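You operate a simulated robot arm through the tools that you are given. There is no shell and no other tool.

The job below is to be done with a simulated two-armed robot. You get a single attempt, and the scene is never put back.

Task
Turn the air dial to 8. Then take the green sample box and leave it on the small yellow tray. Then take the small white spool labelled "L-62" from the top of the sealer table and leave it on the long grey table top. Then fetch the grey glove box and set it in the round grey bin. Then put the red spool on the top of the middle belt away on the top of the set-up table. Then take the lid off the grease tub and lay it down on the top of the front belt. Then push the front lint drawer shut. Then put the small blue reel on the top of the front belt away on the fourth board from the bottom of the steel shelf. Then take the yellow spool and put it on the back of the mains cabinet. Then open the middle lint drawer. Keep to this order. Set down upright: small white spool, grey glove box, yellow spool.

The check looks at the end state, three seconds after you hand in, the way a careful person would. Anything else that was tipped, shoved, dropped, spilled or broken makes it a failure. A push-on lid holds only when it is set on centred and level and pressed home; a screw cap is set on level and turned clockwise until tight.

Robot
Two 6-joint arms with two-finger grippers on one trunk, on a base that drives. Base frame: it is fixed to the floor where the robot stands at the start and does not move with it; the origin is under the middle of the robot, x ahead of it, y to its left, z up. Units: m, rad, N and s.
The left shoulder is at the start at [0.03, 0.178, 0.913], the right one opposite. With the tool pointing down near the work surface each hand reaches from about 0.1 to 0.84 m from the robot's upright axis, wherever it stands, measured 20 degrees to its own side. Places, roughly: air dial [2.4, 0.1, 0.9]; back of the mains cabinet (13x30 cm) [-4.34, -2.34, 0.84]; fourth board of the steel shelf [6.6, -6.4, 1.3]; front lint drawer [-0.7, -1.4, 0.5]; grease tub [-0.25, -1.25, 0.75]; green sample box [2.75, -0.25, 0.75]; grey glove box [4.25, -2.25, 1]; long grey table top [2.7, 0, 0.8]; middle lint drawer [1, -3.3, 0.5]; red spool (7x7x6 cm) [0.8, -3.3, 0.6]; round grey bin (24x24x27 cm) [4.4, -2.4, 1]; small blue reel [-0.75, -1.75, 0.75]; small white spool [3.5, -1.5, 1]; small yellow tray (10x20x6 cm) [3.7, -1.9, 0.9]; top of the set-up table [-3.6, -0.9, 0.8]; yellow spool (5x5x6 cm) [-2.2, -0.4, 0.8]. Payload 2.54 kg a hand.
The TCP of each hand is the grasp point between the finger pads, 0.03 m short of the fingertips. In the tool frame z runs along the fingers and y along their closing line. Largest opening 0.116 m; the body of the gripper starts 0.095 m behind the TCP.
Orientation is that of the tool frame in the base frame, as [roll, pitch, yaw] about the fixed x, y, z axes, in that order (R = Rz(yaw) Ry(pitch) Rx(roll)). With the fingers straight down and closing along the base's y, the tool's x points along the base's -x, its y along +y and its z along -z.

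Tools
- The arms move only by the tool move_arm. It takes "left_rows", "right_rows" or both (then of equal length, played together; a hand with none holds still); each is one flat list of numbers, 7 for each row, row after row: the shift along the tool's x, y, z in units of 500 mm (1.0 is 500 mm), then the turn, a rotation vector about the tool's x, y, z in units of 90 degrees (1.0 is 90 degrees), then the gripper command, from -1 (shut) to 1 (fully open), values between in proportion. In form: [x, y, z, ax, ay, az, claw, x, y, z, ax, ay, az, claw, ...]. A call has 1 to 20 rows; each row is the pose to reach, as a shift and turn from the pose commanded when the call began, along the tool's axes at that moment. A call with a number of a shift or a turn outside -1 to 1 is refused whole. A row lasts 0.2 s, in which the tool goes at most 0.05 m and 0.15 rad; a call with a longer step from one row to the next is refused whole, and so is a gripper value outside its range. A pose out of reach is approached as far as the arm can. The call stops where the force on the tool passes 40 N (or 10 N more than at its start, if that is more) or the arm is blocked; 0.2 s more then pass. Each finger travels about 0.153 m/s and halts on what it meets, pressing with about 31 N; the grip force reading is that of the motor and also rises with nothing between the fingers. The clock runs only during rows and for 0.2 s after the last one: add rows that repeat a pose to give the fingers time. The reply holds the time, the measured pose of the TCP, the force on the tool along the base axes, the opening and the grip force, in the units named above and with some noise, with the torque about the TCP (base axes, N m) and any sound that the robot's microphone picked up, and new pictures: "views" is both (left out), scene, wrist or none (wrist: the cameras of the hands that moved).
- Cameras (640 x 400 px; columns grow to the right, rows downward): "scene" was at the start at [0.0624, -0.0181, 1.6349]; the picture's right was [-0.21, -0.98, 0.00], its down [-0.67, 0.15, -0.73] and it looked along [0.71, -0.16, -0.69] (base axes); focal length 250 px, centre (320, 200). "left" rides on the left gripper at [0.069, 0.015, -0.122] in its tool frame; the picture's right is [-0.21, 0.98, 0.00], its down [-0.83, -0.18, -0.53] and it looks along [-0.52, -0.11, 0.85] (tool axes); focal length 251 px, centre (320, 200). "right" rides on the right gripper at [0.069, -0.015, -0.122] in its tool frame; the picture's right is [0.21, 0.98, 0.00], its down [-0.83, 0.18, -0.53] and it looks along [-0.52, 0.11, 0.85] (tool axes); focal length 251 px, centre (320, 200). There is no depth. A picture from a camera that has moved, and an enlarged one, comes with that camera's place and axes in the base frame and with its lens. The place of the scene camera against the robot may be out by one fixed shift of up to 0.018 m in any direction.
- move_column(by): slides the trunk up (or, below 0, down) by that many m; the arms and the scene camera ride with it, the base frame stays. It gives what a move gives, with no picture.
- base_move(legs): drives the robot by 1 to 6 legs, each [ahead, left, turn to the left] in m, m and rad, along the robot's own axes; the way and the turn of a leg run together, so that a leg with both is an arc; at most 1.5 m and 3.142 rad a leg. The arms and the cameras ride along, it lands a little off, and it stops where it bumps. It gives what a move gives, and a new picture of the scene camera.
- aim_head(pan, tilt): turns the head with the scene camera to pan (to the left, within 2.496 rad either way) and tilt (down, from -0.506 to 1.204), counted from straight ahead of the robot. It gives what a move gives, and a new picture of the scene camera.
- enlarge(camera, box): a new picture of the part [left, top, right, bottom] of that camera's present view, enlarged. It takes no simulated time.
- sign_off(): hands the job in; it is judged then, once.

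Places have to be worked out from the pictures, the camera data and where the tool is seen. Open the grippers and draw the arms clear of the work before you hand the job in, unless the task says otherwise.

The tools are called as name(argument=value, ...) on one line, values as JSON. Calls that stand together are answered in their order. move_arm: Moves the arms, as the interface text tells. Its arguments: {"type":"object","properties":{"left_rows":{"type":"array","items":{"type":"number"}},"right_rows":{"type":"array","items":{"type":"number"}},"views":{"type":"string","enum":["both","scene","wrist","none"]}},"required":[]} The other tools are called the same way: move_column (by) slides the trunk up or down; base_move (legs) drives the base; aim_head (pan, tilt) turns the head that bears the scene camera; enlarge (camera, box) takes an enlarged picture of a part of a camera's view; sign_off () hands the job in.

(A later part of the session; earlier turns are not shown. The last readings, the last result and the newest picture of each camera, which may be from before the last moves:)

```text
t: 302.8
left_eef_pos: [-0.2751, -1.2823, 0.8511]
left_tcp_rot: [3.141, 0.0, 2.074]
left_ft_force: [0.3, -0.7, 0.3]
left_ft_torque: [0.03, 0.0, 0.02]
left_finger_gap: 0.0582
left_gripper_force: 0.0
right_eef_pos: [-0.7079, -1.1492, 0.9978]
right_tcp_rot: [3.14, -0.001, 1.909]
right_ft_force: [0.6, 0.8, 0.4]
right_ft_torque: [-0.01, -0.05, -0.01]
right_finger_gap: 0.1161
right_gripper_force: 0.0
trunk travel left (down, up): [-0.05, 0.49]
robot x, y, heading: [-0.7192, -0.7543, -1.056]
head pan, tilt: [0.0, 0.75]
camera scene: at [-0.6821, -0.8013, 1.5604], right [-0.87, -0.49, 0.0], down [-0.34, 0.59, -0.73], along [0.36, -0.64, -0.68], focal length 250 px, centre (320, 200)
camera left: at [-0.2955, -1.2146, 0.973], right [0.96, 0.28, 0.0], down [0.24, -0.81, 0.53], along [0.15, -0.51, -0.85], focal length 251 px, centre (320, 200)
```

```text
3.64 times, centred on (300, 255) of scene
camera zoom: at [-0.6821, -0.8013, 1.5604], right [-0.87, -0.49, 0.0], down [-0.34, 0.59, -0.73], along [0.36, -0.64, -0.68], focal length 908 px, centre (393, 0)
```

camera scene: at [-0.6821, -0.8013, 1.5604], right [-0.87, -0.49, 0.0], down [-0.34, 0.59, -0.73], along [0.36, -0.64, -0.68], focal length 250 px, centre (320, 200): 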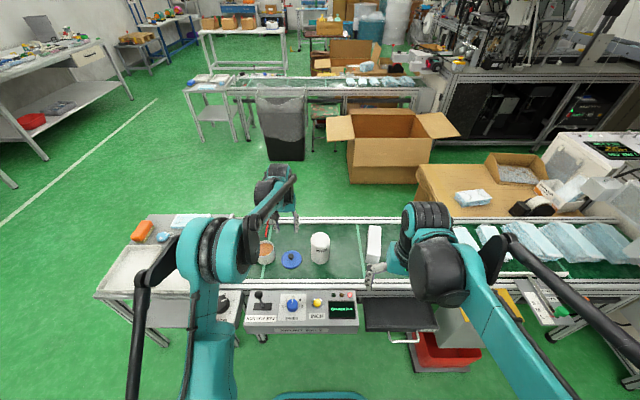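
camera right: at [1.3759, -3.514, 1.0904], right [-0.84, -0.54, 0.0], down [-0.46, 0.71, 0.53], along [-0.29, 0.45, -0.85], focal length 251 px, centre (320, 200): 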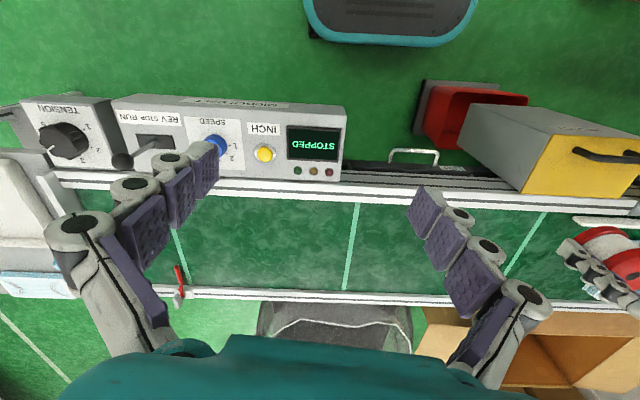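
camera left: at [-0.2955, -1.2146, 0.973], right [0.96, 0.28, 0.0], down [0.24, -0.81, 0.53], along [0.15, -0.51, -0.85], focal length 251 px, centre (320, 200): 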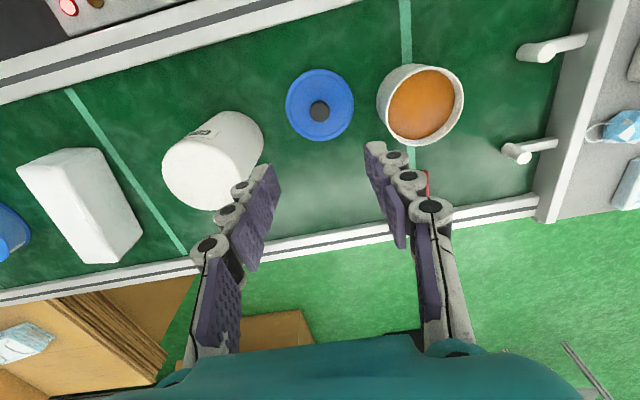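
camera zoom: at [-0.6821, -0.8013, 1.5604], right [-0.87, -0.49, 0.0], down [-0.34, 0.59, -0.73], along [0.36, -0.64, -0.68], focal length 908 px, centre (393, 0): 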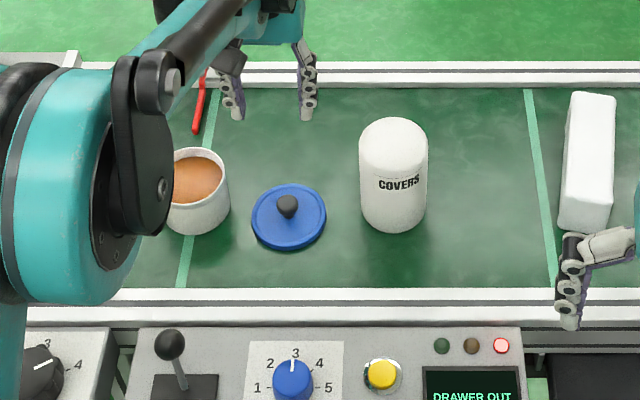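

The lid lies flat on the belt and the tub is untouched. Next the front lint drawer: I enlarge it in the right wrist view and the scene view.

enlarge(camera="right", box=[160, 60, 360, 220])

enlarge(camera="scene", box=[340, 270, 480, 380])

```text
2.50 times, centred on (260, 140) of right
camera zoom: at [-0.7461, -1.0886, 1.1202], right [0.85, 0.53, 0.0], down [0.45, -0.72, 0.53], along [0.28, -0.45, -0.85], focal length 629 px, centre (470, 350)
```

zoom: 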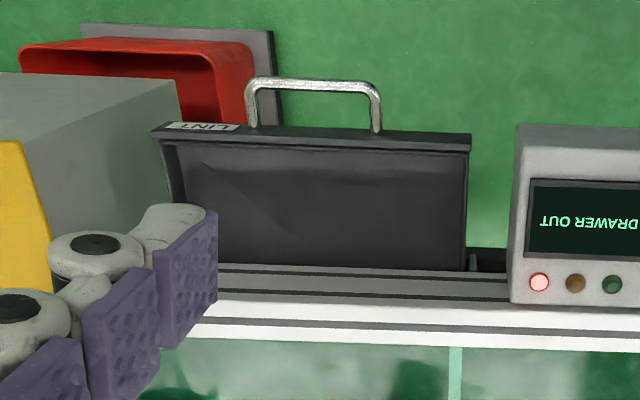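

```text
3.64 times, centred on (410, 325) of scene
camera zoom: at [-0.6821, -0.8013, 1.5604], right [-0.87, -0.49, 0.0], down [-0.34, 0.59, -0.73], along [0.36, -0.64, -0.68], focal length 908 px, centre (-7, -254)
```

zoom: 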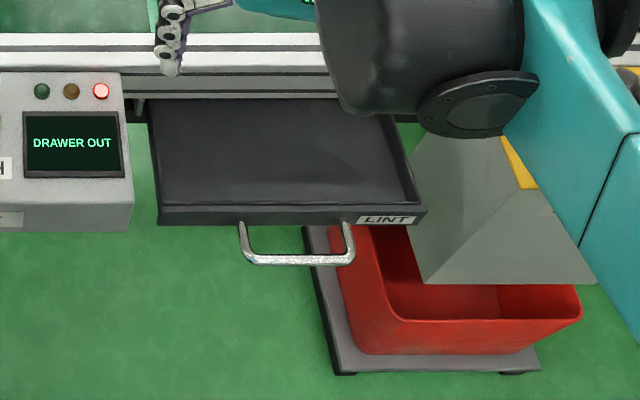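

The shallow drawer stands out about 13 cm with a bar handle. I first lift and draw back the left hand.

move_arm(left_rows=[0.04, 0, -0.06, 0, 0, 0, 0.5, 0.1, 0, -0.12, 0, 0, 0, 1, 0.18, 0, -0.16, 0, 0, 0, 1, 0.26, 0, -0.18, 0, 0, 0, 1, 0.34, 0, -0.2, 0, 0, 0, 1], views="none")

```text
t: 304.0
left_eef_pos: [-0.3618, -1.1347, 0.9456]
left_tcp_rot: [-3.141, 0.002, 2.072]
left_ft_force: [-0.6, 0.0, 0.7]
left_ft_torque: [0.0, -0.01, -0.02]
left_finger_gap: 0.1159
left_gripper_force: 0.0
right_eef_pos: [-0.7083, -1.1485, 0.9988]
right_tcp_rot: [3.139, -0.002, 1.91]
right_ft_force: [-0.1, -0.3, 0.4]
right_ft_torque: [-0.03, 0.01, 0.01]
right_finger_gap: 0.116
right_gripper_force: 0.1
trunk travel left (down, up): [-0.05, 0.49]
robot x, y, heading: [-0.722, -0.756, -1.057]
head pan, tilt: [0.0, 0.75]
```

Now I back off 0.15 m, shift 0.12 m right, and lower the trunk 4 cm for the drawer push.

base_move(legs=[[-0.15, -0.12, 0.01]])

move_column(by=-0.045)

enlarge(camera="right", box=[0, 0, 640, 400])

enlarge(camera="scene", box=[300, 220, 460, 340])

```text
t: 305.6
left_eef_pos: [-0.5342, -1.0597, 0.9454]
left_tcp_rot: [3.139, 0.002, 2.08]
left_ft_force: [-0.8, 1.1, -0.2]
left_ft_torque: [-0.03, -0.02, 0.0]
left_finger_gap: 0.1161
left_gripper_force: 0.0
right_eef_pos: [-0.8822, -1.0749, 0.9996]
right_tcp_rot: [-3.14, -0.002, 1.918]
right_ft_force: [0.8, 0.4, -0.9]
right_ft_torque: [-0.04, -0.04, 0.0]
right_finger_gap: 0.1159
right_gripper_force: 0.0
trunk travel left (down, up): [-0.05, 0.49]
robot x, y, heading: [-0.8922, -0.6815, -1.05]
head pan, tilt: [0.0, 0.75]
camera scene: at [-0.8579, -0.728, 1.5604], right [-0.87, -0.5, 0.0], down [-0.34, 0.59, -0.73], along [0.36, -0.63, -0.68], focal length 250 px, centre (320, 200)
```

scene: 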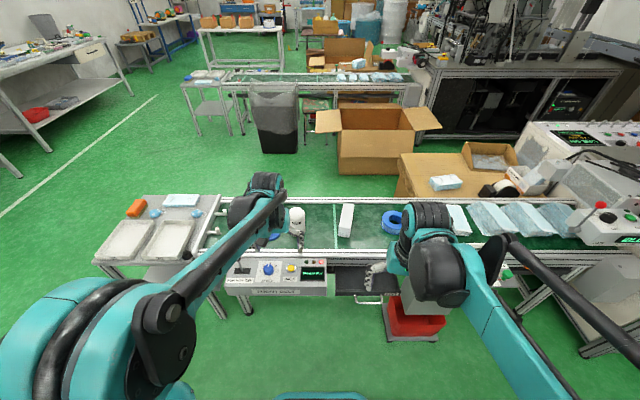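

```text
t: 306.4
left_eef_pos: [-0.534, -1.0611, 0.8994]
left_tcp_rot: [3.14, 0.0, 2.079]
left_ft_force: [0.1, -0.7, -0.6]
left_ft_torque: [0.01, 0.0, -0.01]
left_finger_gap: 0.1159
left_gripper_force: 0.0
right_eef_pos: [-0.8803, -1.0755, 0.9539]
right_tcp_rot: [-3.141, -0.002, 1.917]
right_ft_force: [-0.1, 0.9, 0.0]
right_ft_torque: [-0.01, 0.01, 0.06]
right_finger_gap: 0.1158
right_gripper_force: 0.1
trunk travel left (down, up): [-0.005, 0.535]
robot x, y, heading: [-0.8942, -0.6839, -1.053]
head pan, tilt: [0.0, 0.75]
```

```text
1.00 times, centred on (320, 200) of right (not enlarged: the box is as wide or as high as the picture)
camera zoom: at [-0.9186, -1.016, 1.0752], right [0.85, 0.53, 0.0], down [0.45, -0.72, 0.53], along [0.28, -0.45, -0.85], focal length 251 px, centre (320, 200)
```

zoom: 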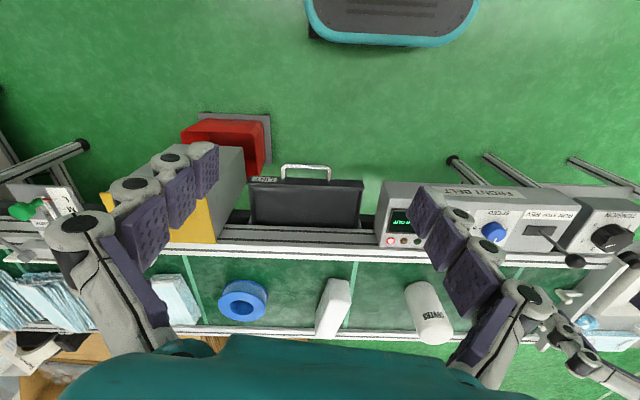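

```text
3.33 times, centred on (380, 280) of scene
camera zoom: at [-0.8565, -0.7284, 1.5154], right [-0.87, -0.5, 0.0], down [-0.34, 0.59, -0.73], along [0.36, -0.63, -0.68], focal length 832 px, centre (120, -67)
```

zoom: 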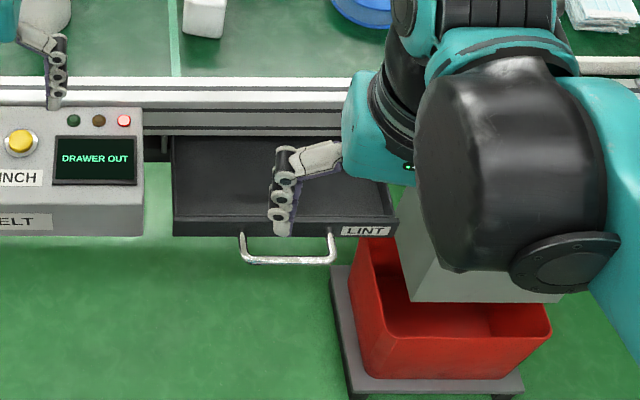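

The handle bar is at about e=0.68, n=-1.32, z≈0.5. I close the right gripper and lower it in front of the handle at z 0.50.

move_arm(right_rows=[-0.0237, 0.0006, 0.0825, 0, 0, 0, 0, -0.0473, 0.0012, 0.165, 0, 0, 0, -0.5, -0.071, 0.0017, 0.2476, 0, 0, 0, -1, -0.0947, 0.0023, 0.3301, 0, 0, 0, -1, -0.1184, 0.0029, 0.4126, 0, 0, 0, -1, -0.142, 0.0035, 0.4952, 0, 0, 0, -1, -0.1657, 0.0041, 0.5777, 0, 0, 0, -1, -0.1894, 0.0047, 0.6602, 0, 0, 0, -1, -0.213, 0.0052, 0.7427, 0, 0, 0, -1, -0.2367, 0.0058, 0.8253, 0, 0, 0, -1, -0.2604, 0.0064, 0.9078, 0, 0, 0, -1, -0.2604, 0.0064, 0.9078, 0, 0, 0, -1], views="both")

enlarge(camera="scene", box=[300, 220, 460, 340])

```text
t: 309.0
left_eef_pos: [-0.5321, -1.0597, 0.8999]
left_tcp_rot: [3.14, 0.0, 2.081]
left_ft_force: [-0.8, 0.2, 0.1]
left_ft_torque: [-0.01, -0.01, 0.03]
left_finger_gap: 0.1161
left_gripper_force: 0.1
right_eef_pos: [-0.8054, -1.2457, 0.5217]
right_tcp_rot: [3.14, -0.003, 1.916]
right_ft_force: [0.5, -0.7, -0.1]
right_ft_torque: [0.01, 0.0, 0.0]
right_finger_gap: 0.0
right_gripper_force: 28.4
right hand out of reach, approached as far as the arm can: row 8, 9, 10, 11, 12
trunk travel left (down, up): [-0.005, 0.535]
robot x, y, heading: [-0.8979, -0.6793, -1.049]
head pan, tilt: [0.0, 0.75]
camera scene: at [-0.8565, -0.7282, 1.5154], right [-0.87, -0.5, 0.0], down [-0.34, 0.59, -0.73], along [0.36, -0.63, -0.68], focal length 250 px, centre (320, 200)
camera right: at [-0.8424, -1.1858, 0.643], right [0.85, 0.53, 0.0], down [0.45, -0.72, 0.53], along [0.28, -0.45, -0.85], focal length 251 px, centre (320, 200)
```

scene: 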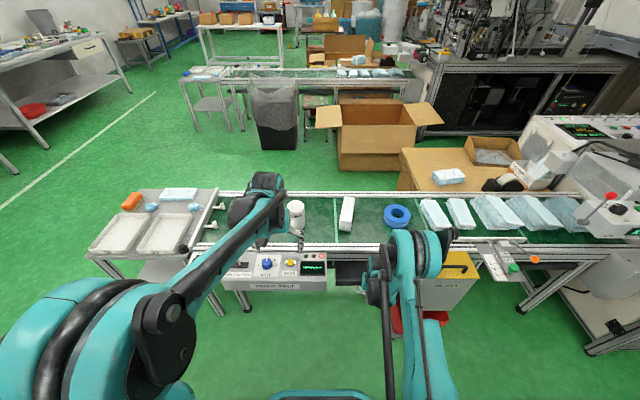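
right: 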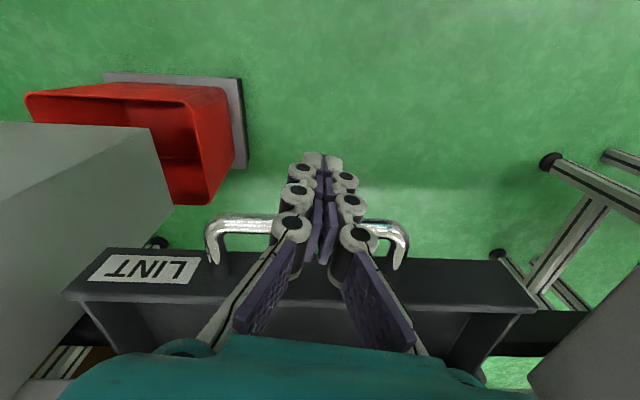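

```text
3.33 times, centred on (380, 280) of scene
camera zoom: at [-0.8565, -0.7282, 1.5154], right [-0.87, -0.5, 0.0], down [-0.34, 0.59, -0.73], along [0.36, -0.63, -0.68], focal length 832 px, centre (120, -67)
```

zoom: 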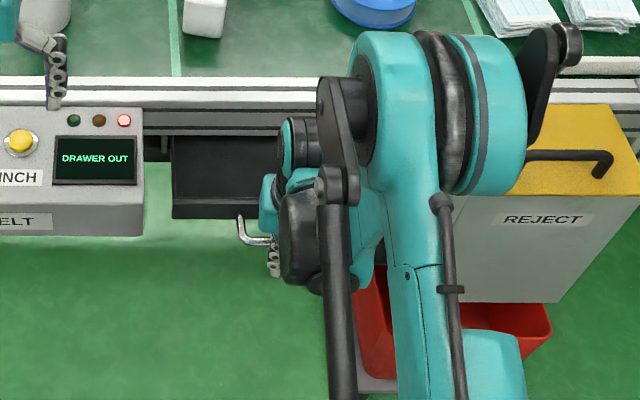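

The hand came down against the handle bar and has begun to push the drawer gently. I push on along the drawer's direction, 10 cm in small steps; the force limit will stop at the end.

move_arm(right_rows=[-0.0197, 0.0036, 0, 0, 0, 0, -1, -0.0394, 0.0071, 0, 0, 0, 0, -1, -0.0591, 0.0107, 0, 0, 0, 0, -1, -0.0788, 0.0142, 0, 0, 0, 0, -1, -0.0985, 0.0178, 0, 0, 0, 0, -1, -0.1182, 0.0213, 0, 0, 0, 0, -1, -0.1379, 0.0249, 0, 0, 0, 0, -1, -0.1576, 0.0284, 0, 0, 0, 0, -1], views="both")

enlarge(camera="scene", box=[300, 220, 460, 340])

```text
t: 310.8
left_eef_pos: [-0.5336, -1.061, 0.8999]
left_tcp_rot: [-3.141, 0.001, 2.08]
left_ft_force: [0.0, 0.8, 0.5]
left_ft_torque: [-0.05, 0.01, -0.02]
left_finger_gap: 0.1162
left_gripper_force: 0.0
right_eef_pos: [-0.7668, -1.3193, 0.5228]
right_tcp_rot: [3.141, -0.001, 1.917]
right_ft_force: [-0.1, 0.1, 0.6]
right_ft_torque: [-0.01, -0.03, -0.01]
right_finger_gap: 0.0
right_gripper_force: 28.6
trunk travel left (down, up): [-0.005, 0.535]
robot x, y, heading: [-0.8906, -0.6804, -1.045]
head pan, tilt: [0.0, 0.75]
camera scene: at [-0.8563, -0.7289, 1.5153], right [-0.87, -0.5, 0.0], down [-0.34, 0.59, -0.73], along [0.36, -0.63, -0.68], focal length 250 px, centre (320, 200)
camera right: at [-0.8044, -1.2606, 0.6444], right [0.85, 0.53, 0.0], down [0.45, -0.72, 0.53], along [0.28, -0.45, -0.85], focal length 251 px, centre (320, 200)
```

scene: 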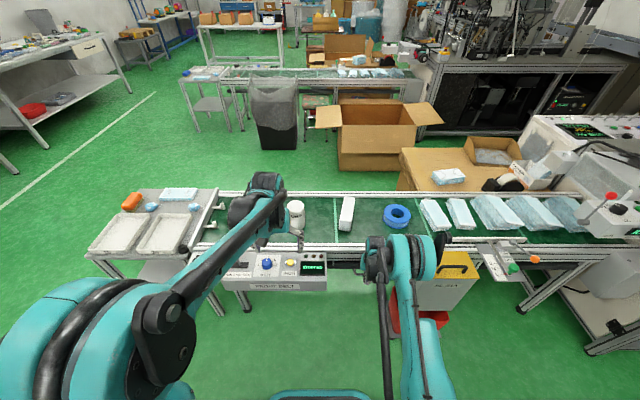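
right: 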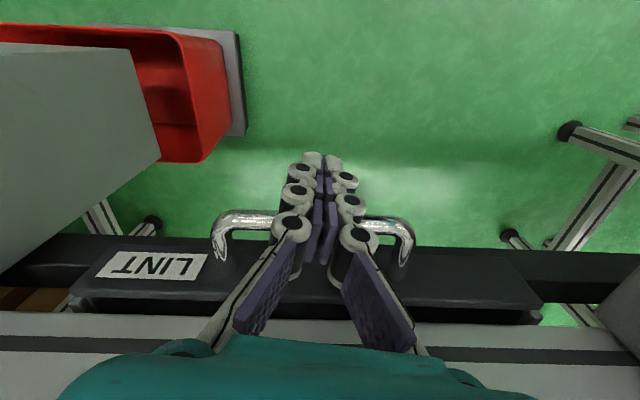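

```text
3.33 times, centred on (380, 280) of scene
camera zoom: at [-0.8563, -0.7289, 1.5153], right [-0.87, -0.5, 0.0], down [-0.34, 0.59, -0.73], along [0.36, -0.63, -0.68], focal length 832 px, centre (120, -67)
```

zoom: 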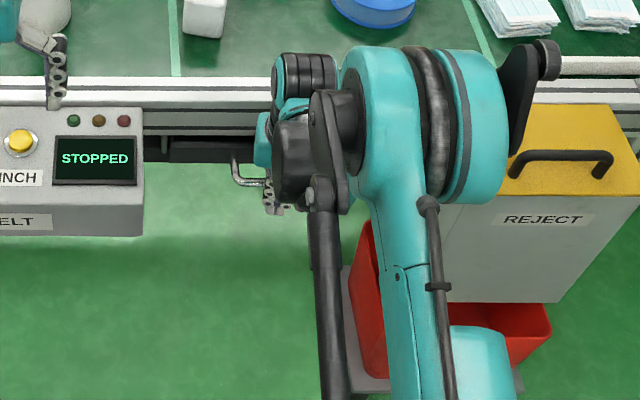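

The display now shows STOPPED, so the drawer is nearly or fully home. I push on gently until it stops against its end.

move_arm(right_rows=[-0.01, 0.0018, 0, 0, 0, 0, -1, -0.0197, 0.0036, 0, 0, 0, 0, -1, -0.0295, 0.0053, 0, 0, 0, 0, -1, -0.0394, 0.0071, 0, 0, 0, 0, -1, -0.0492, 0.0089, 0, 0, 0, 0, -1, -0.0591, 0.0107, 0, 0, 0, 0, -1], views="both")

enlarge(camera="scene", box=[300, 220, 460, 340])

```text
t: 311.7
left_eef_pos: [-0.5349, -1.0599, 0.8994]
left_tcp_rot: [3.141, 0.003, 2.08]
left_ft_force: [0.1, 0.8, 0.0]
left_ft_torque: [-0.01, 0.02, 0.02]
left_finger_gap: 0.1159
left_gripper_force: 0.1
right_eef_pos: [-0.7625, -1.3277, 0.5227]
right_tcp_rot: [-3.14, -0.016, 1.916]
right_ft_force: [-3.2, 7.2, 2.8]
right_ft_torque: [-0.06, -0.06, 0.07]
right_finger_gap: 0.0002
right_gripper_force: 28.4
trunk travel left (down, up): [-0.005, 0.535]
robot x, y, heading: [-0.8917, -0.6791, -1.052]
head pan, tilt: [0.0, 0.75]
stopped in row 4 (right hand): the force on the tool passed its limit at 48 N (the readings are from after the stop); the commanded pose is now the measured one
camera scene: at [-0.8568, -0.7275, 1.5155], right [-0.87, -0.5, 0.0], down [-0.34, 0.59, -0.73], along [0.36, -0.63, -0.68], focal length 250 px, centre (320, 200)
camera right: at [-0.7988, -1.2694, 0.6455], right [0.85, 0.53, 0.0], down [0.45, -0.72, 0.52], along [0.28, -0.44, -0.85], focal length 251 px, centre (320, 200)
```

scene: 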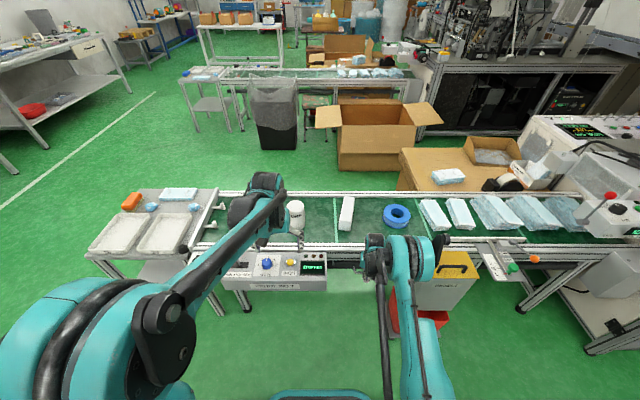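
right: 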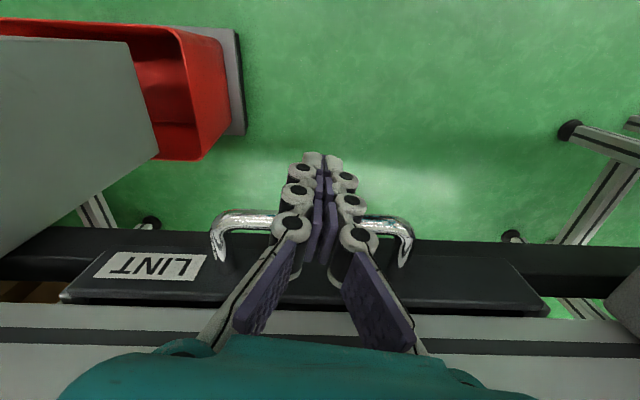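

```text
3.33 times, centred on (380, 280) of scene
camera zoom: at [-0.8568, -0.7275, 1.5155], right [-0.87, -0.5, 0.0], down [-0.34, 0.59, -0.73], along [0.36, -0.63, -0.68], focal length 832 px, centre (120, -67)
```

zoom: 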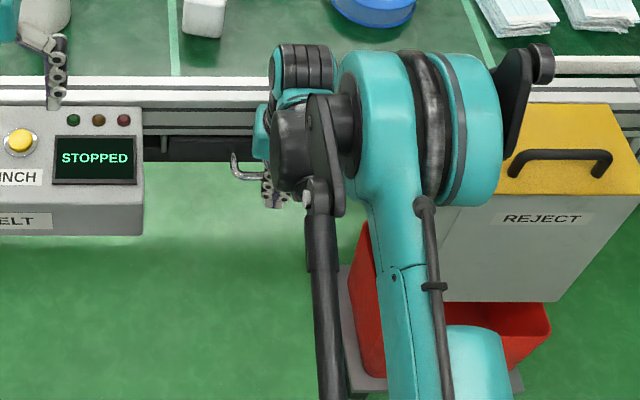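

The drawer is fully home (hard stop at 48 N, display STOPPED). I withdraw the fingers and raise the right hand.

move_arm(right_rows=[0.04, 0, 0, 0, 0, 0, -1, 0.1, 0, 0, 0, 0, 0, -1, 0.12, 0, -0.06, 0, 0, 0, -1, 0.12, 0, -0.15, 0, 0, 0, -0.5, 0.12, 0, -0.24, 0, 0, 0, 0, 0.12, 0, -0.33, 0, 0, 0, 0.5, 0.12, 0, -0.42, 0, 0, 0, 1, 0.12, 0, -0.51, 0, 0, 0, 1, 0.12, 0, -0.6, 0, 0, 0, 1, 0.12, 0, -0.69, 0, 0, 0, 1], views="both")

enlarge(camera="scene", box=[280, 180, 480, 320])

```text
t: 313.9
left_eef_pos: [-0.5344, -1.0598, 0.899]
left_tcp_rot: [-3.139, 0.0, 2.081]
left_ft_force: [0.0, -0.3, 0.4]
left_ft_torque: [0.03, 0.01, 0.01]
left_finger_gap: 0.1159
left_gripper_force: 0.1
right_eef_pos: [-0.7816, -1.277, 0.8679]
right_tcp_rot: [-3.139, -0.013, 1.915]
right_ft_force: [-0.5, 0.3, 0.2]
right_ft_torque: [-0.02, -0.02, -0.01]
right_finger_gap: 0.1163
right_gripper_force: 0.0
trunk travel left (down, up): [-0.005, 0.535]
robot x, y, heading: [-0.8954, -0.6772, -1.053]
head pan, tilt: [0.0, 0.75]
camera scene: at [-0.857, -0.7275, 1.5154], right [-0.87, -0.5, 0.0], down [-0.34, 0.59, -0.73], along [0.36, -0.63, -0.68], focal length 250 px, centre (320, 200)
camera right: at [-0.8187, -1.2185, 0.9903], right [0.85, 0.53, 0.0], down [0.45, -0.72, 0.52], along [0.28, -0.44, -0.85], focal length 251 px, centre (320, 200)
```

scene: 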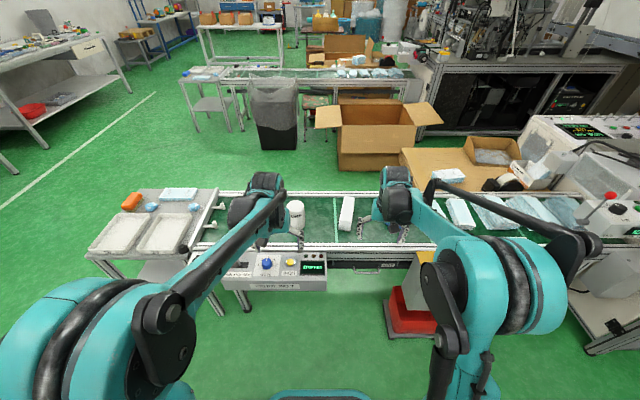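
right: 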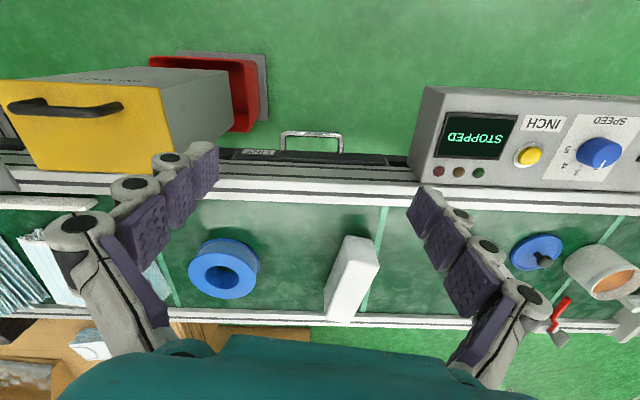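

```text
2.86 times, centred on (380, 250) of scene
camera zoom: at [-0.857, -0.7275, 1.5154], right [-0.87, -0.5, 0.0], down [-0.34, 0.59, -0.73], along [0.36, -0.63, -0.68], focal length 714 px, centre (149, 57)
```

zoom: 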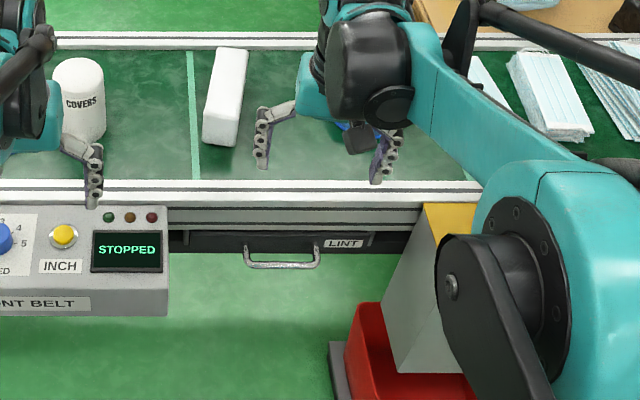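

The drawer is shut and the reel lies further along the belt. Before choosing a grip for the reel I look at the far steel shelf from here with the zoom.

aim_head(pan=0.4, tilt=0.05)

enlarge(camera="scene", box=[260, 140, 380, 240])

```text
t: 315.0
left_eef_pos: [-0.5334, -1.0612, 0.8978]
left_tcp_rot: [3.141, 0.001, 2.081]
left_ft_force: [-0.4, 0.9, 0.7]
left_ft_torque: [0.0, 0.04, 0.02]
left_finger_gap: 0.1158
left_gripper_force: 0.3
right_eef_pos: [-0.7815, -1.2777, 0.8656]
right_tcp_rot: [-3.139, -0.014, 1.916]
right_ft_force: [-0.4, 0.2, -0.3]
right_ft_torque: [0.02, 0.0, -0.01]
right_finger_gap: 0.1161
right_gripper_force: 0.0
trunk travel left (down, up): [-0.005, 0.535]
robot x, y, heading: [-0.8939, -0.6841, -1.048]
head pan, tilt: [0.4, 0.051]
camera scene: at [-0.8254, -0.7115, 1.5788], right [-0.61, -0.8, 0.0], down [-0.04, 0.03, -1.0], along [0.79, -0.61, -0.05], focal length 250 px, centre (320, 200)
```

scene: 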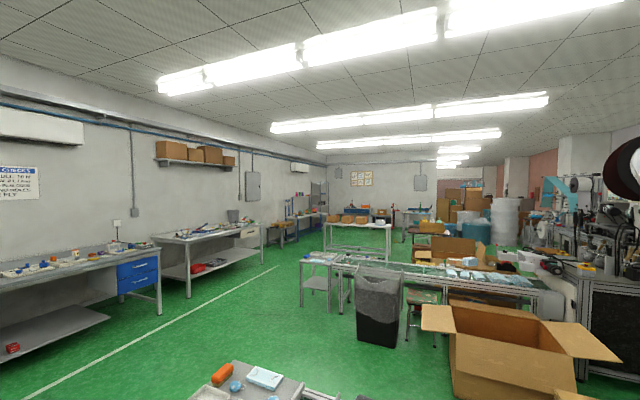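

```text
4.00 times, centred on (320, 190) of scene
camera zoom: at [-0.8254, -0.7115, 1.5788], right [-0.61, -0.8, 0.0], down [-0.04, 0.03, -1.0], along [0.79, -0.61, -0.05], focal length 999 px, centre (320, 240)
```

zoom: 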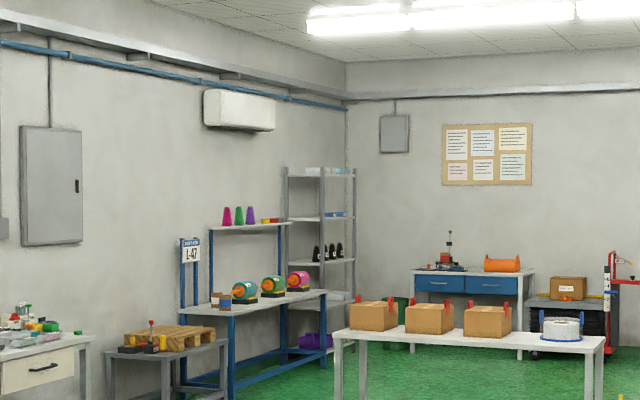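

enlarge(camera="scene", box=[305, 178, 335, 230])

```text
7.69 times, centred on (320, 204) of scene
camera zoom: at [-0.8254, -0.7115, 1.5788], right [-0.61, -0.8, 0.0], down [-0.04, 0.03, -1.0], along [0.79, -0.61, -0.05], focal length 1921 px, centre (320, 169)
```

zoom: 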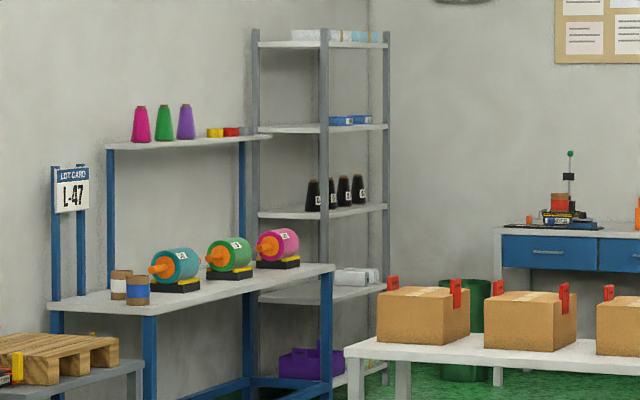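

The shelf has five boards about 0.41 m apart; the fourth is at z≈1.31 with another board above, so I'll carry the reel with the hand pitched forward 45°, gripping its side wall. I move the base 0.2 m ahead and 0.15 m right, and look back at the belt.

base_move(legs=[[0, -0.15, 0], [0.19, 0, 0]])

aim_head(pan=-0.2, tilt=0.85)

enlarge(camera="right", box=[0, 0, 640, 400])

```text
t: 317.5
left_eef_pos: [-0.5761, -1.3071, 0.8984]
left_tcp_rot: [3.14, 0.0, 2.075]
left_ft_force: [-0.1, -0.1, 0.0]
left_ft_torque: [0.07, 0.01, -0.02]
left_finger_gap: 0.1161
left_gripper_force: 0.1
right_eef_pos: [-0.8243, -1.5231, 0.8669]
right_tcp_rot: [-3.14, -0.013, 1.91]
right_ft_force: [0.8, 0.9, -0.5]
right_ft_torque: [0.06, 0.03, -0.03]
right_finger_gap: 0.1159
right_gripper_force: 0.1
trunk travel left (down, up): [-0.005, 0.535]
robot x, y, heading: [-0.934, -0.9205, -1.056]
head pan, tilt: [0.4, 0.051]
camera scene: at [-0.8647, -0.9573, 1.5788], right [-0.61, -0.79, 0.0], down [-0.04, 0.03, -1.0], along [0.79, -0.61, -0.05], focal length 250 px, centre (320, 200)
```

scene: 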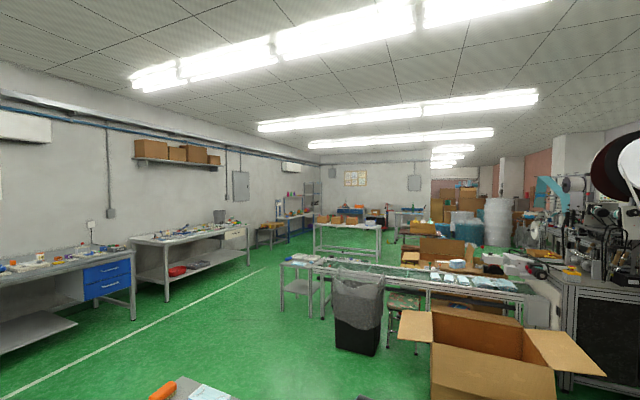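

```text
t: 318.7
left_eef_pos: [-0.5755, -1.3056, 0.899]
left_tcp_rot: [-3.141, -0.002, 2.075]
left_ft_force: [0.3, -0.7, -0.3]
left_ft_torque: [-0.02, -0.01, 0.0]
left_finger_gap: 0.1158
left_gripper_force: 0.1
right_eef_pos: [-0.8247, -1.5219, 0.8677]
right_tcp_rot: [-3.141, -0.012, 1.912]
right_ft_force: [-0.1, 0.3, -0.6]
right_ft_torque: [0.0, -0.01, -0.03]
right_finger_gap: 0.1158
right_gripper_force: 0.0
trunk travel left (down, up): [-0.005, 0.535]
robot x, y, heading: [-0.9343, -0.9279, -1.052]
head pan, tilt: [-0.201, 0.85]
camera scene: at [-0.9134, -0.9747, 1.5074], right [-0.95, -0.31, 0.0], down [-0.23, 0.71, -0.66], along [0.2, -0.63, -0.75], focal length 250 px, centre (320, 200)
```

scene: 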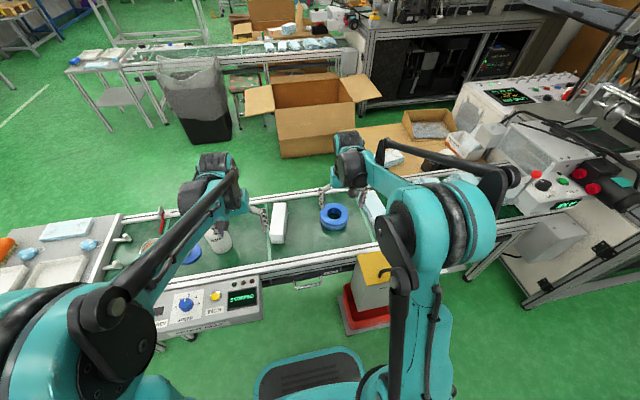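

```text
1.00 times, centred on (320, 200) of right (not enlarged: the box is as wide or as high as the picture)
camera zoom: at [-0.861, -1.4635, 0.9894], right [0.85, 0.53, 0.0], down [0.45, -0.72, 0.52], along [0.28, -0.44, -0.85], focal length 251 px, centre (320, 200)
```

zoom: 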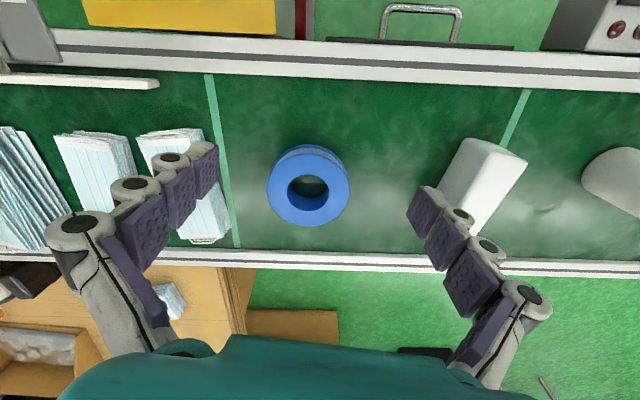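

The ring-shaped reel is about 123 mm outside, 63 mm hole, centre near (-0.780, -1.627), top at 0.66. I'll grip its left wall with the hand pitched 30°; first I move above it and set that orientation.

move_arm(right_rows=[-0.0409, 0.0209, 0.0431, -0.0059, -0.0665, -0.0221, 0.8, -0.0818, 0.0418, 0.0862, -0.0119, -0.133, -0.0443, 0.5, -0.1228, 0.0626, 0.1292, -0.0178, -0.1994, -0.0664, 0.2, -0.1637, 0.0835, 0.1723, -0.0238, -0.2659, -0.0886, 0.2, -0.2046, 0.1044, 0.2154, -0.0297, -0.3324, -0.1107, 0.2, -0.2046, 0.1044, 0.2154, -0.0297, -0.3324, -0.1107, 0.2], views="both")

enlarge(camera="scene", box=[280, 170, 400, 260])

```text
t: 320.1
left_eef_pos: [-0.5767, -1.306, 0.8986]
left_tcp_rot: [-3.141, -0.001, 2.076]
left_ft_force: [-0.4, -0.8, 0.4]
left_ft_torque: [0.01, -0.01, 0.02]
left_finger_gap: 0.116
left_gripper_force: 0.0
right_eef_pos: [-0.7404, -1.5972, 0.7605]
right_tcp_rot: [-3.14, 0.512, 2.09]
right_ft_force: [0.1, -0.4, 0.8]
right_ft_torque: [-0.01, 0.0, 0.01]
right_finger_gap: 0.0698
right_gripper_force: 0.1
trunk travel left (down, up): [-0.005, 0.535]
robot x, y, heading: [-0.9375, -0.9218, -1.054]
head pan, tilt: [-0.201, 0.85]
camera scene: at [-0.9135, -0.9745, 1.5074], right [-0.95, -0.31, 0.0], down [-0.23, 0.71, -0.66], along [0.2, -0.63, -0.75], focal length 250 px, centre (320, 200)
camera right: at [-0.8132, -1.5006, 0.8313], right [0.75, 0.65, -0.1], down [0.39, -0.31, 0.87], along [0.53, -0.7, -0.48], focal length 251 px, centre (320, 200)
```

scene: 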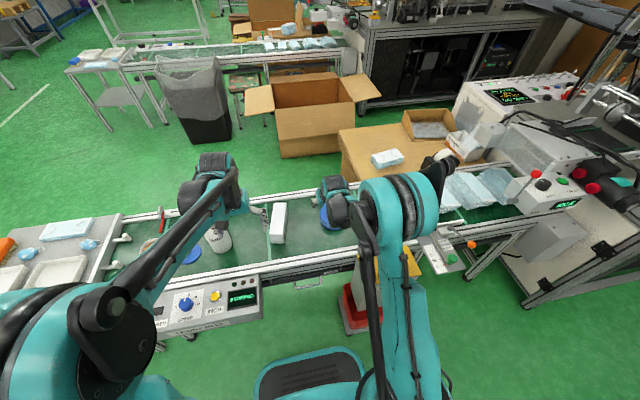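
right: 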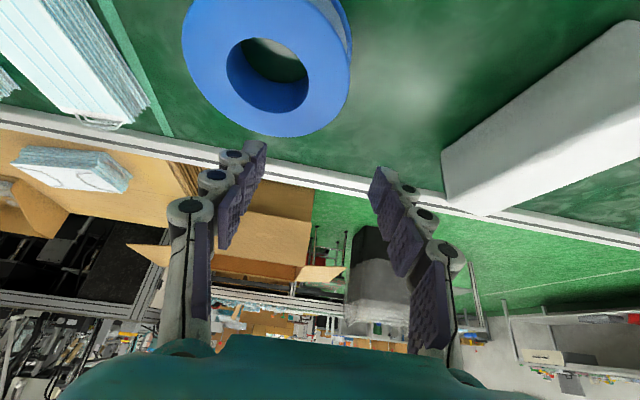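

```text
4.44 times, centred on (340, 215) of scene
camera zoom: at [-0.9135, -0.9745, 1.5074], right [-0.95, -0.31, 0.0], down [-0.23, 0.71, -0.66], along [0.2, -0.63, -0.75], focal length 1110 px, centre (231, 133)
```

zoom: 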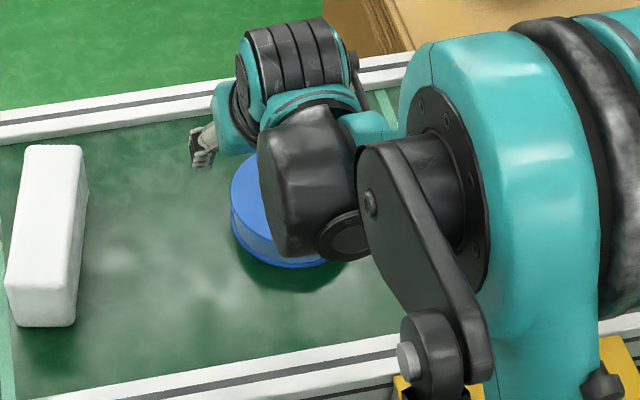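

The wrist camera confirms the ring centre at (-0.780, -1.629). I lower to 0.70 first and check that one finger lines up with the hole.

move_arm(right_rows=[0.018, -0.0024, 0.036, 0, 0, 0, 0.2, 0.036, -0.0048, 0.072, 0, 0, 0, 0.2, 0.055, -0.0072, 0.108, 0, 0, 0, 0.2, 0.055, -0.0072, 0.108, 0, 0, 0, 0.2], views="wrist")

enlarge(camera="scene", box=[280, 170, 400, 260])

enlarge(camera="left", box=[0, 0, 640, 400])

```text
t: 321.1
left_eef_pos: [-0.5753, -1.3053, 0.8992]
left_tcp_rot: [-3.141, 0.0, 2.074]
left_ft_force: [-0.7, -0.4, -0.5]
left_ft_torque: [0.02, 0.04, -0.04]
left_finger_gap: 0.1159
left_gripper_force: 0.1
right_eef_pos: [-0.7438, -1.602, 0.6994]
right_tcp_rot: [-3.141, 0.508, 2.089]
right_ft_force: [1.3, -0.2, 0.0]
right_ft_torque: [-0.02, 0.04, 0.0]
right_finger_gap: 0.0696
right_gripper_force: 0.0
trunk travel left (down, up): [-0.005, 0.535]
robot x, y, heading: [-0.9351, -0.9246, -1.054]
head pan, tilt: [-0.201, 0.85]
camera right: at [-0.8158, -1.506, 0.7712], right [0.76, 0.65, -0.1], down [0.39, -0.31, 0.87], along [0.53, -0.7, -0.48], focal length 251 px, centre (320, 200)
```

right: 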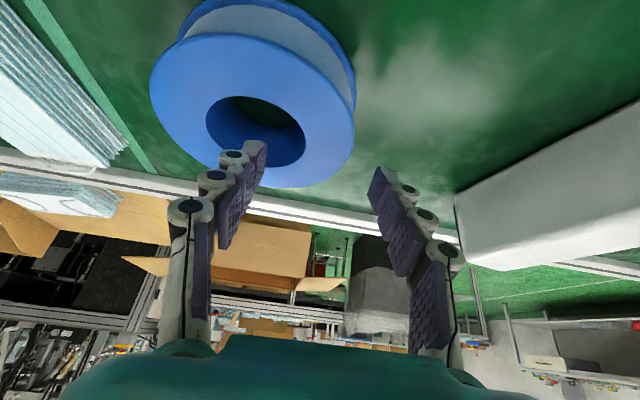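

```text
4.44 times, centred on (340, 215) of scene
camera zoom: at [-0.9134, -0.9746, 1.5074], right [-0.95, -0.31, 0.0], down [-0.23, 0.71, -0.66], along [0.2, -0.63, -0.75], focal length 1110 px, centre (231, 133)
```

zoom: 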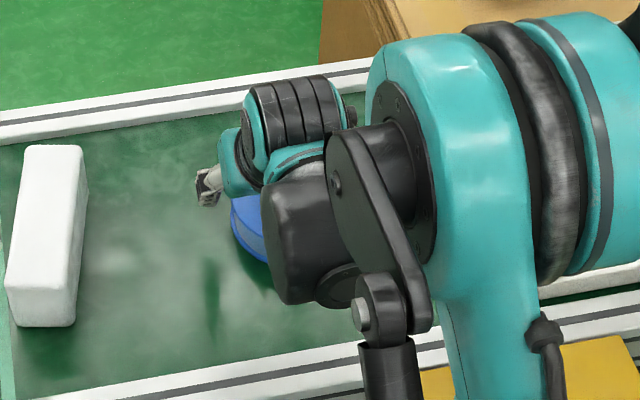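

```text
1.00 times, centred on (320, 200) of left (not enlarged: the box is as wide or as high as the picture)
camera zoom: at [-0.5954, -1.2383, 1.0212], right [0.96, 0.28, 0.0], down [0.24, -0.81, 0.53], along [0.15, -0.51, -0.85], focal length 251 px, centre (320, 200)
```

zoom: 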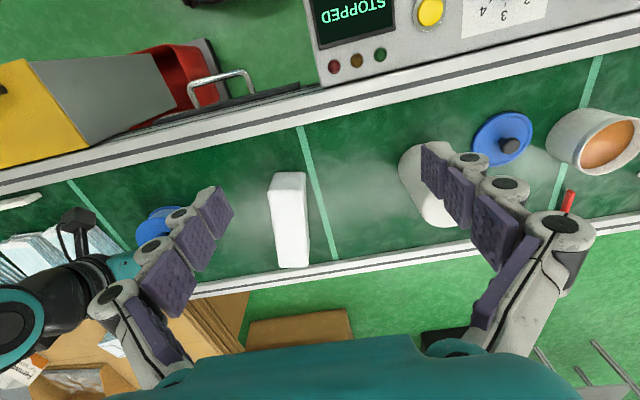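

The inner finger lines up with the hole. I descend the rest of the way to 0.646 in small steps, watching the force.

move_arm(right_rows=[0.0116, 0.001, 0.0241, 0, 0, 0, 0.2, 0.0232, 0.0021, 0.0482, 0, 0, 0, 0.2, 0.0348, 0.0031, 0.0723, 0, 0, 0, 0.2, 0.0464, 0.0042, 0.0964, 0, 0, 0, 0.2, 0.0464, 0.0042, 0.0964, 0, 0, 0, 0.2], views="wrist")

```text
t: 322.4
left_eef_pos: [-0.5756, -1.3023, 0.9013]
left_tcp_rot: [3.141, 0.005, 2.075]
left_ft_force: [-0.7, 0.2, -0.3]
left_ft_torque: [0.01, 0.02, 0.0]
left_finger_gap: 0.1161
left_gripper_force: 0.0
right_eef_pos: [-0.7391, -1.6049, 0.6502]
right_tcp_rot: [-3.14, 0.519, 2.089]
right_ft_force: [-3.8, 7.6, 48.1]
right_ft_torque: [0.07, -0.18, 0.15]
right_finger_gap: 0.0353
right_gripper_force: 40.9
trunk travel left (down, up): [-0.005, 0.535]
robot x, y, heading: [-0.9359, -0.9297, -1.057]
head pan, tilt: [-0.201, 0.85]
stopped in row 5 (right hand): the force on the tool passed its limit at 48 N (the readings are from after the stop); the commanded pose is now the measured one
camera right: at [-0.8129, -1.5073, 0.7221], right [0.76, 0.65, -0.11], down [0.38, -0.3, 0.87], along [0.53, -0.7, -0.47], focal length 251 px, centre (320, 200)
```

right: 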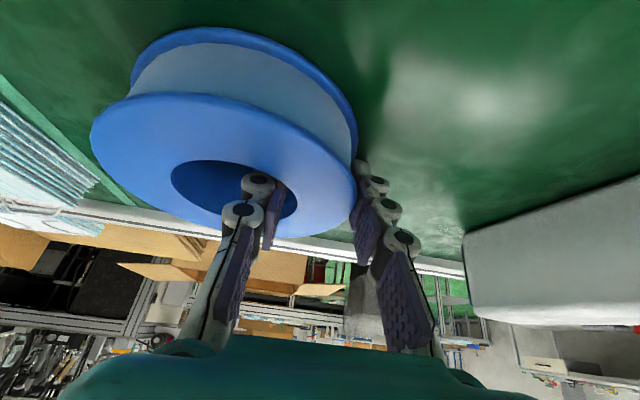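

The fingers now sit on the reel's wall (gap 35 mm) with an upward force of 48 N, so something is pressing. I ease up 3 mm with the same opening command and read again.

move_arm(right_rows=[-0.003, 0, -0.0052, 0, 0, 0, -0.3, -0.003, 0, -0.0052, 0, 0, 0, -0.3, -0.003, 0, -0.0052, 0, 0, 0, -0.3], views="wrist")

enlarge(camera="right", box=[80, 20, 400, 260])

```text
t: 323.2
left_eef_pos: [-0.5769, -1.3053, 0.901]
left_tcp_rot: [3.14, 0.002, 2.075]
left_ft_force: [0.6, -0.6, -1.0]
left_ft_torque: [0.02, -0.02, 0.0]
left_finger_gap: 0.116
left_gripper_force: 0.0
right_eef_pos: [-0.7406, -1.6054, 0.6515]
right_tcp_rot: [3.141, 0.515, 2.089]
right_ft_force: [1.9, -0.2, 33.8]
right_ft_torque: [-0.09, -0.18, 0.06]
right_finger_gap: 0.0417
right_gripper_force: 8.4
trunk travel left (down, up): [-0.005, 0.535]
robot x, y, heading: [-0.9381, -0.9253, -1.049]
head pan, tilt: [-0.201, 0.85]
camera right: at [-0.8128, -1.5082, 0.7221], right [0.76, 0.65, -0.11], down [0.38, -0.31, 0.87], along [0.53, -0.7, -0.48], focal length 251 px, centre (320, 200)
```

right: 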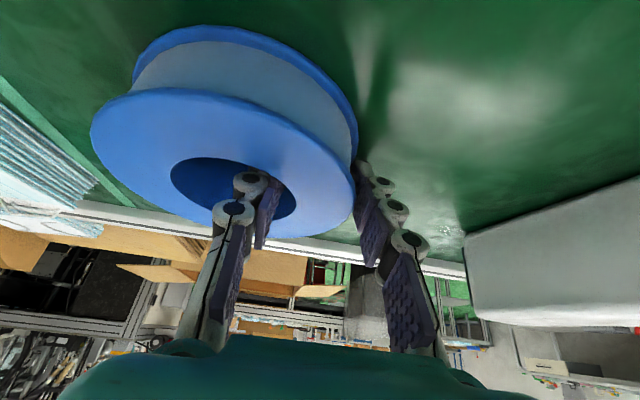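

```text
1.67 times, centred on (240, 140) of right
camera zoom: at [-0.8128, -1.5082, 0.7221], right [0.76, 0.65, -0.11], down [0.38, -0.31, 0.87], along [0.53, -0.7, -0.48], focal length 419 px, centre (453, 300)
```

zoom: 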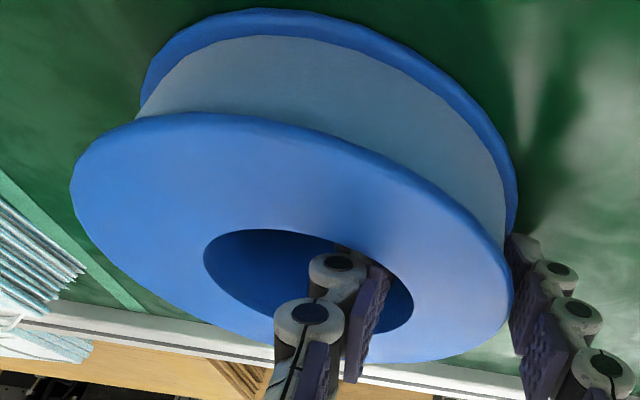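

The finger is pressing on the near rim of the hole because of the tilt. I open a little, raise 12 mm and go 6 mm forward, then check the force.

move_arm(right_rows=[0, 0, 0, 0, 0, 0, 0.0, -0.0111, 0, -0.0076, 0, 0, 0, 0.05, -0.0222, 0, -0.0152, 0, 0, 0, 0.05, -0.0222, 0, -0.0152, 0, 0, 0, 0.05], views="wrist")

enlarge(camera="right", box=[80, 20, 400, 260])

```text
t: 324.2
left_eef_pos: [-0.5764, -1.3068, 0.8989]
left_tcp_rot: [-3.139, 0.0, 2.075]
left_ft_force: [-0.7, -0.9, 0.7]
left_ft_torque: [-0.03, 0.01, 0.0]
left_finger_gap: 0.1161
left_gripper_force: 0.0
right_eef_pos: [-0.7382, -1.6106, 0.6607]
right_tcp_rot: [-3.142, 0.513, 2.088]
right_ft_force: [0.2, -0.6, -0.1]
right_ft_torque: [0.01, 0.03, -0.03]
right_finger_gap: 0.0608
right_gripper_force: 0.1
trunk travel left (down, up): [-0.005, 0.535]
robot x, y, heading: [-0.9367, -0.9247, -1.055]
head pan, tilt: [-0.201, 0.85]
camera right: at [-0.81, -1.5147, 0.7331], right [0.76, 0.65, -0.1], down [0.38, -0.31, 0.87], along [0.53, -0.7, -0.48], focal length 251 px, centre (320, 200)
```

right: 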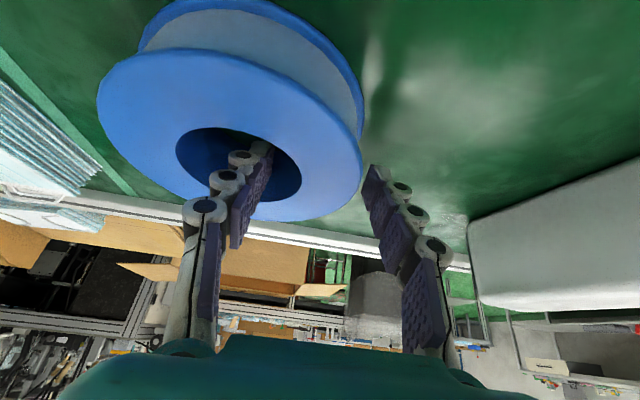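

```text
1.67 times, centred on (240, 140) of right
camera zoom: at [-0.81, -1.5147, 0.7331], right [0.76, 0.65, -0.1], down [0.38, -0.31, 0.87], along [0.53, -0.7, -0.48], focal length 419 px, centre (453, 300)
```

zoom: 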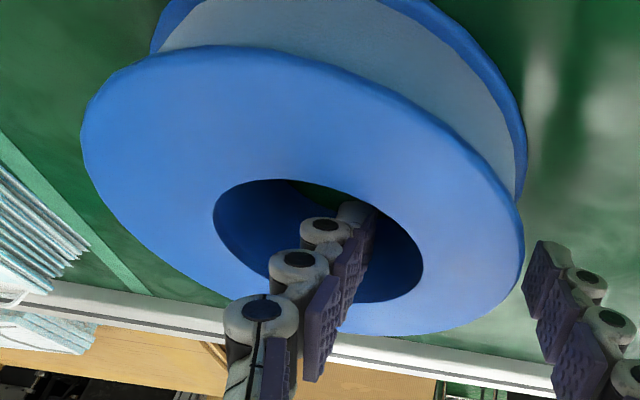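

Now it's free of load with the finger inside the hole. I close the gripper on the reel's wall.

move_arm(right_rows=[0, 0, 0, 0, 0, 0, -0.2, 0, 0, 0, 0, 0, 0, -0.5, 0, 0, 0, 0, 0, 0, -0.8, 0, 0, 0, 0, 0, 0, -0.8, 0, 0, 0, 0, 0, 0, -0.8], views="wrist")

enlarge(camera="right", box=[80, 20, 400, 260])

```text
t: 325.4
left_eef_pos: [-0.5746, -1.3052, 0.8997]
left_tcp_rot: [3.141, -0.001, 2.076]
left_ft_force: [-0.1, 0.3, 0.6]
left_ft_torque: [0.03, 0.01, -0.03]
left_finger_gap: 0.1162
left_gripper_force: 0.0
right_eef_pos: [-0.7366, -1.6117, 0.6608]
right_tcp_rot: [-3.14, 0.514, 2.089]
right_ft_force: [0.3, 0.4, 2.5]
right_ft_torque: [0.07, -0.15, 0.01]
right_finger_gap: 0.0323
right_gripper_force: 31.1
trunk travel left (down, up): [-0.005, 0.535]
robot x, y, heading: [-0.9371, -0.9268, -1.059]
head pan, tilt: [-0.201, 0.85]
camera right: at [-0.8099, -1.5146, 0.7332], right [0.76, 0.65, -0.1], down [0.38, -0.31, 0.87], along [0.53, -0.7, -0.48], focal length 251 px, centre (320, 200)
```

right: 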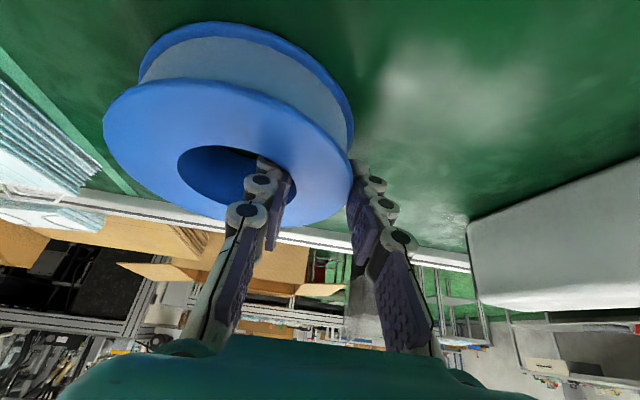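

```text
1.67 times, centred on (240, 140) of right
camera zoom: at [-0.8099, -1.5146, 0.7332], right [0.76, 0.65, -0.1], down [0.38, -0.31, 0.87], along [0.53, -0.7, -0.48], focal length 419 px, centre (453, 300)
```

zoom: 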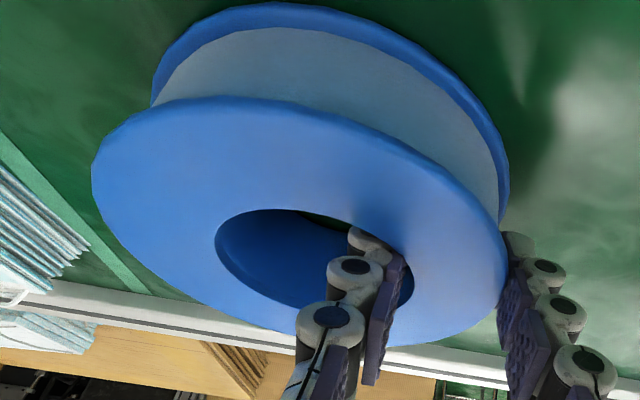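

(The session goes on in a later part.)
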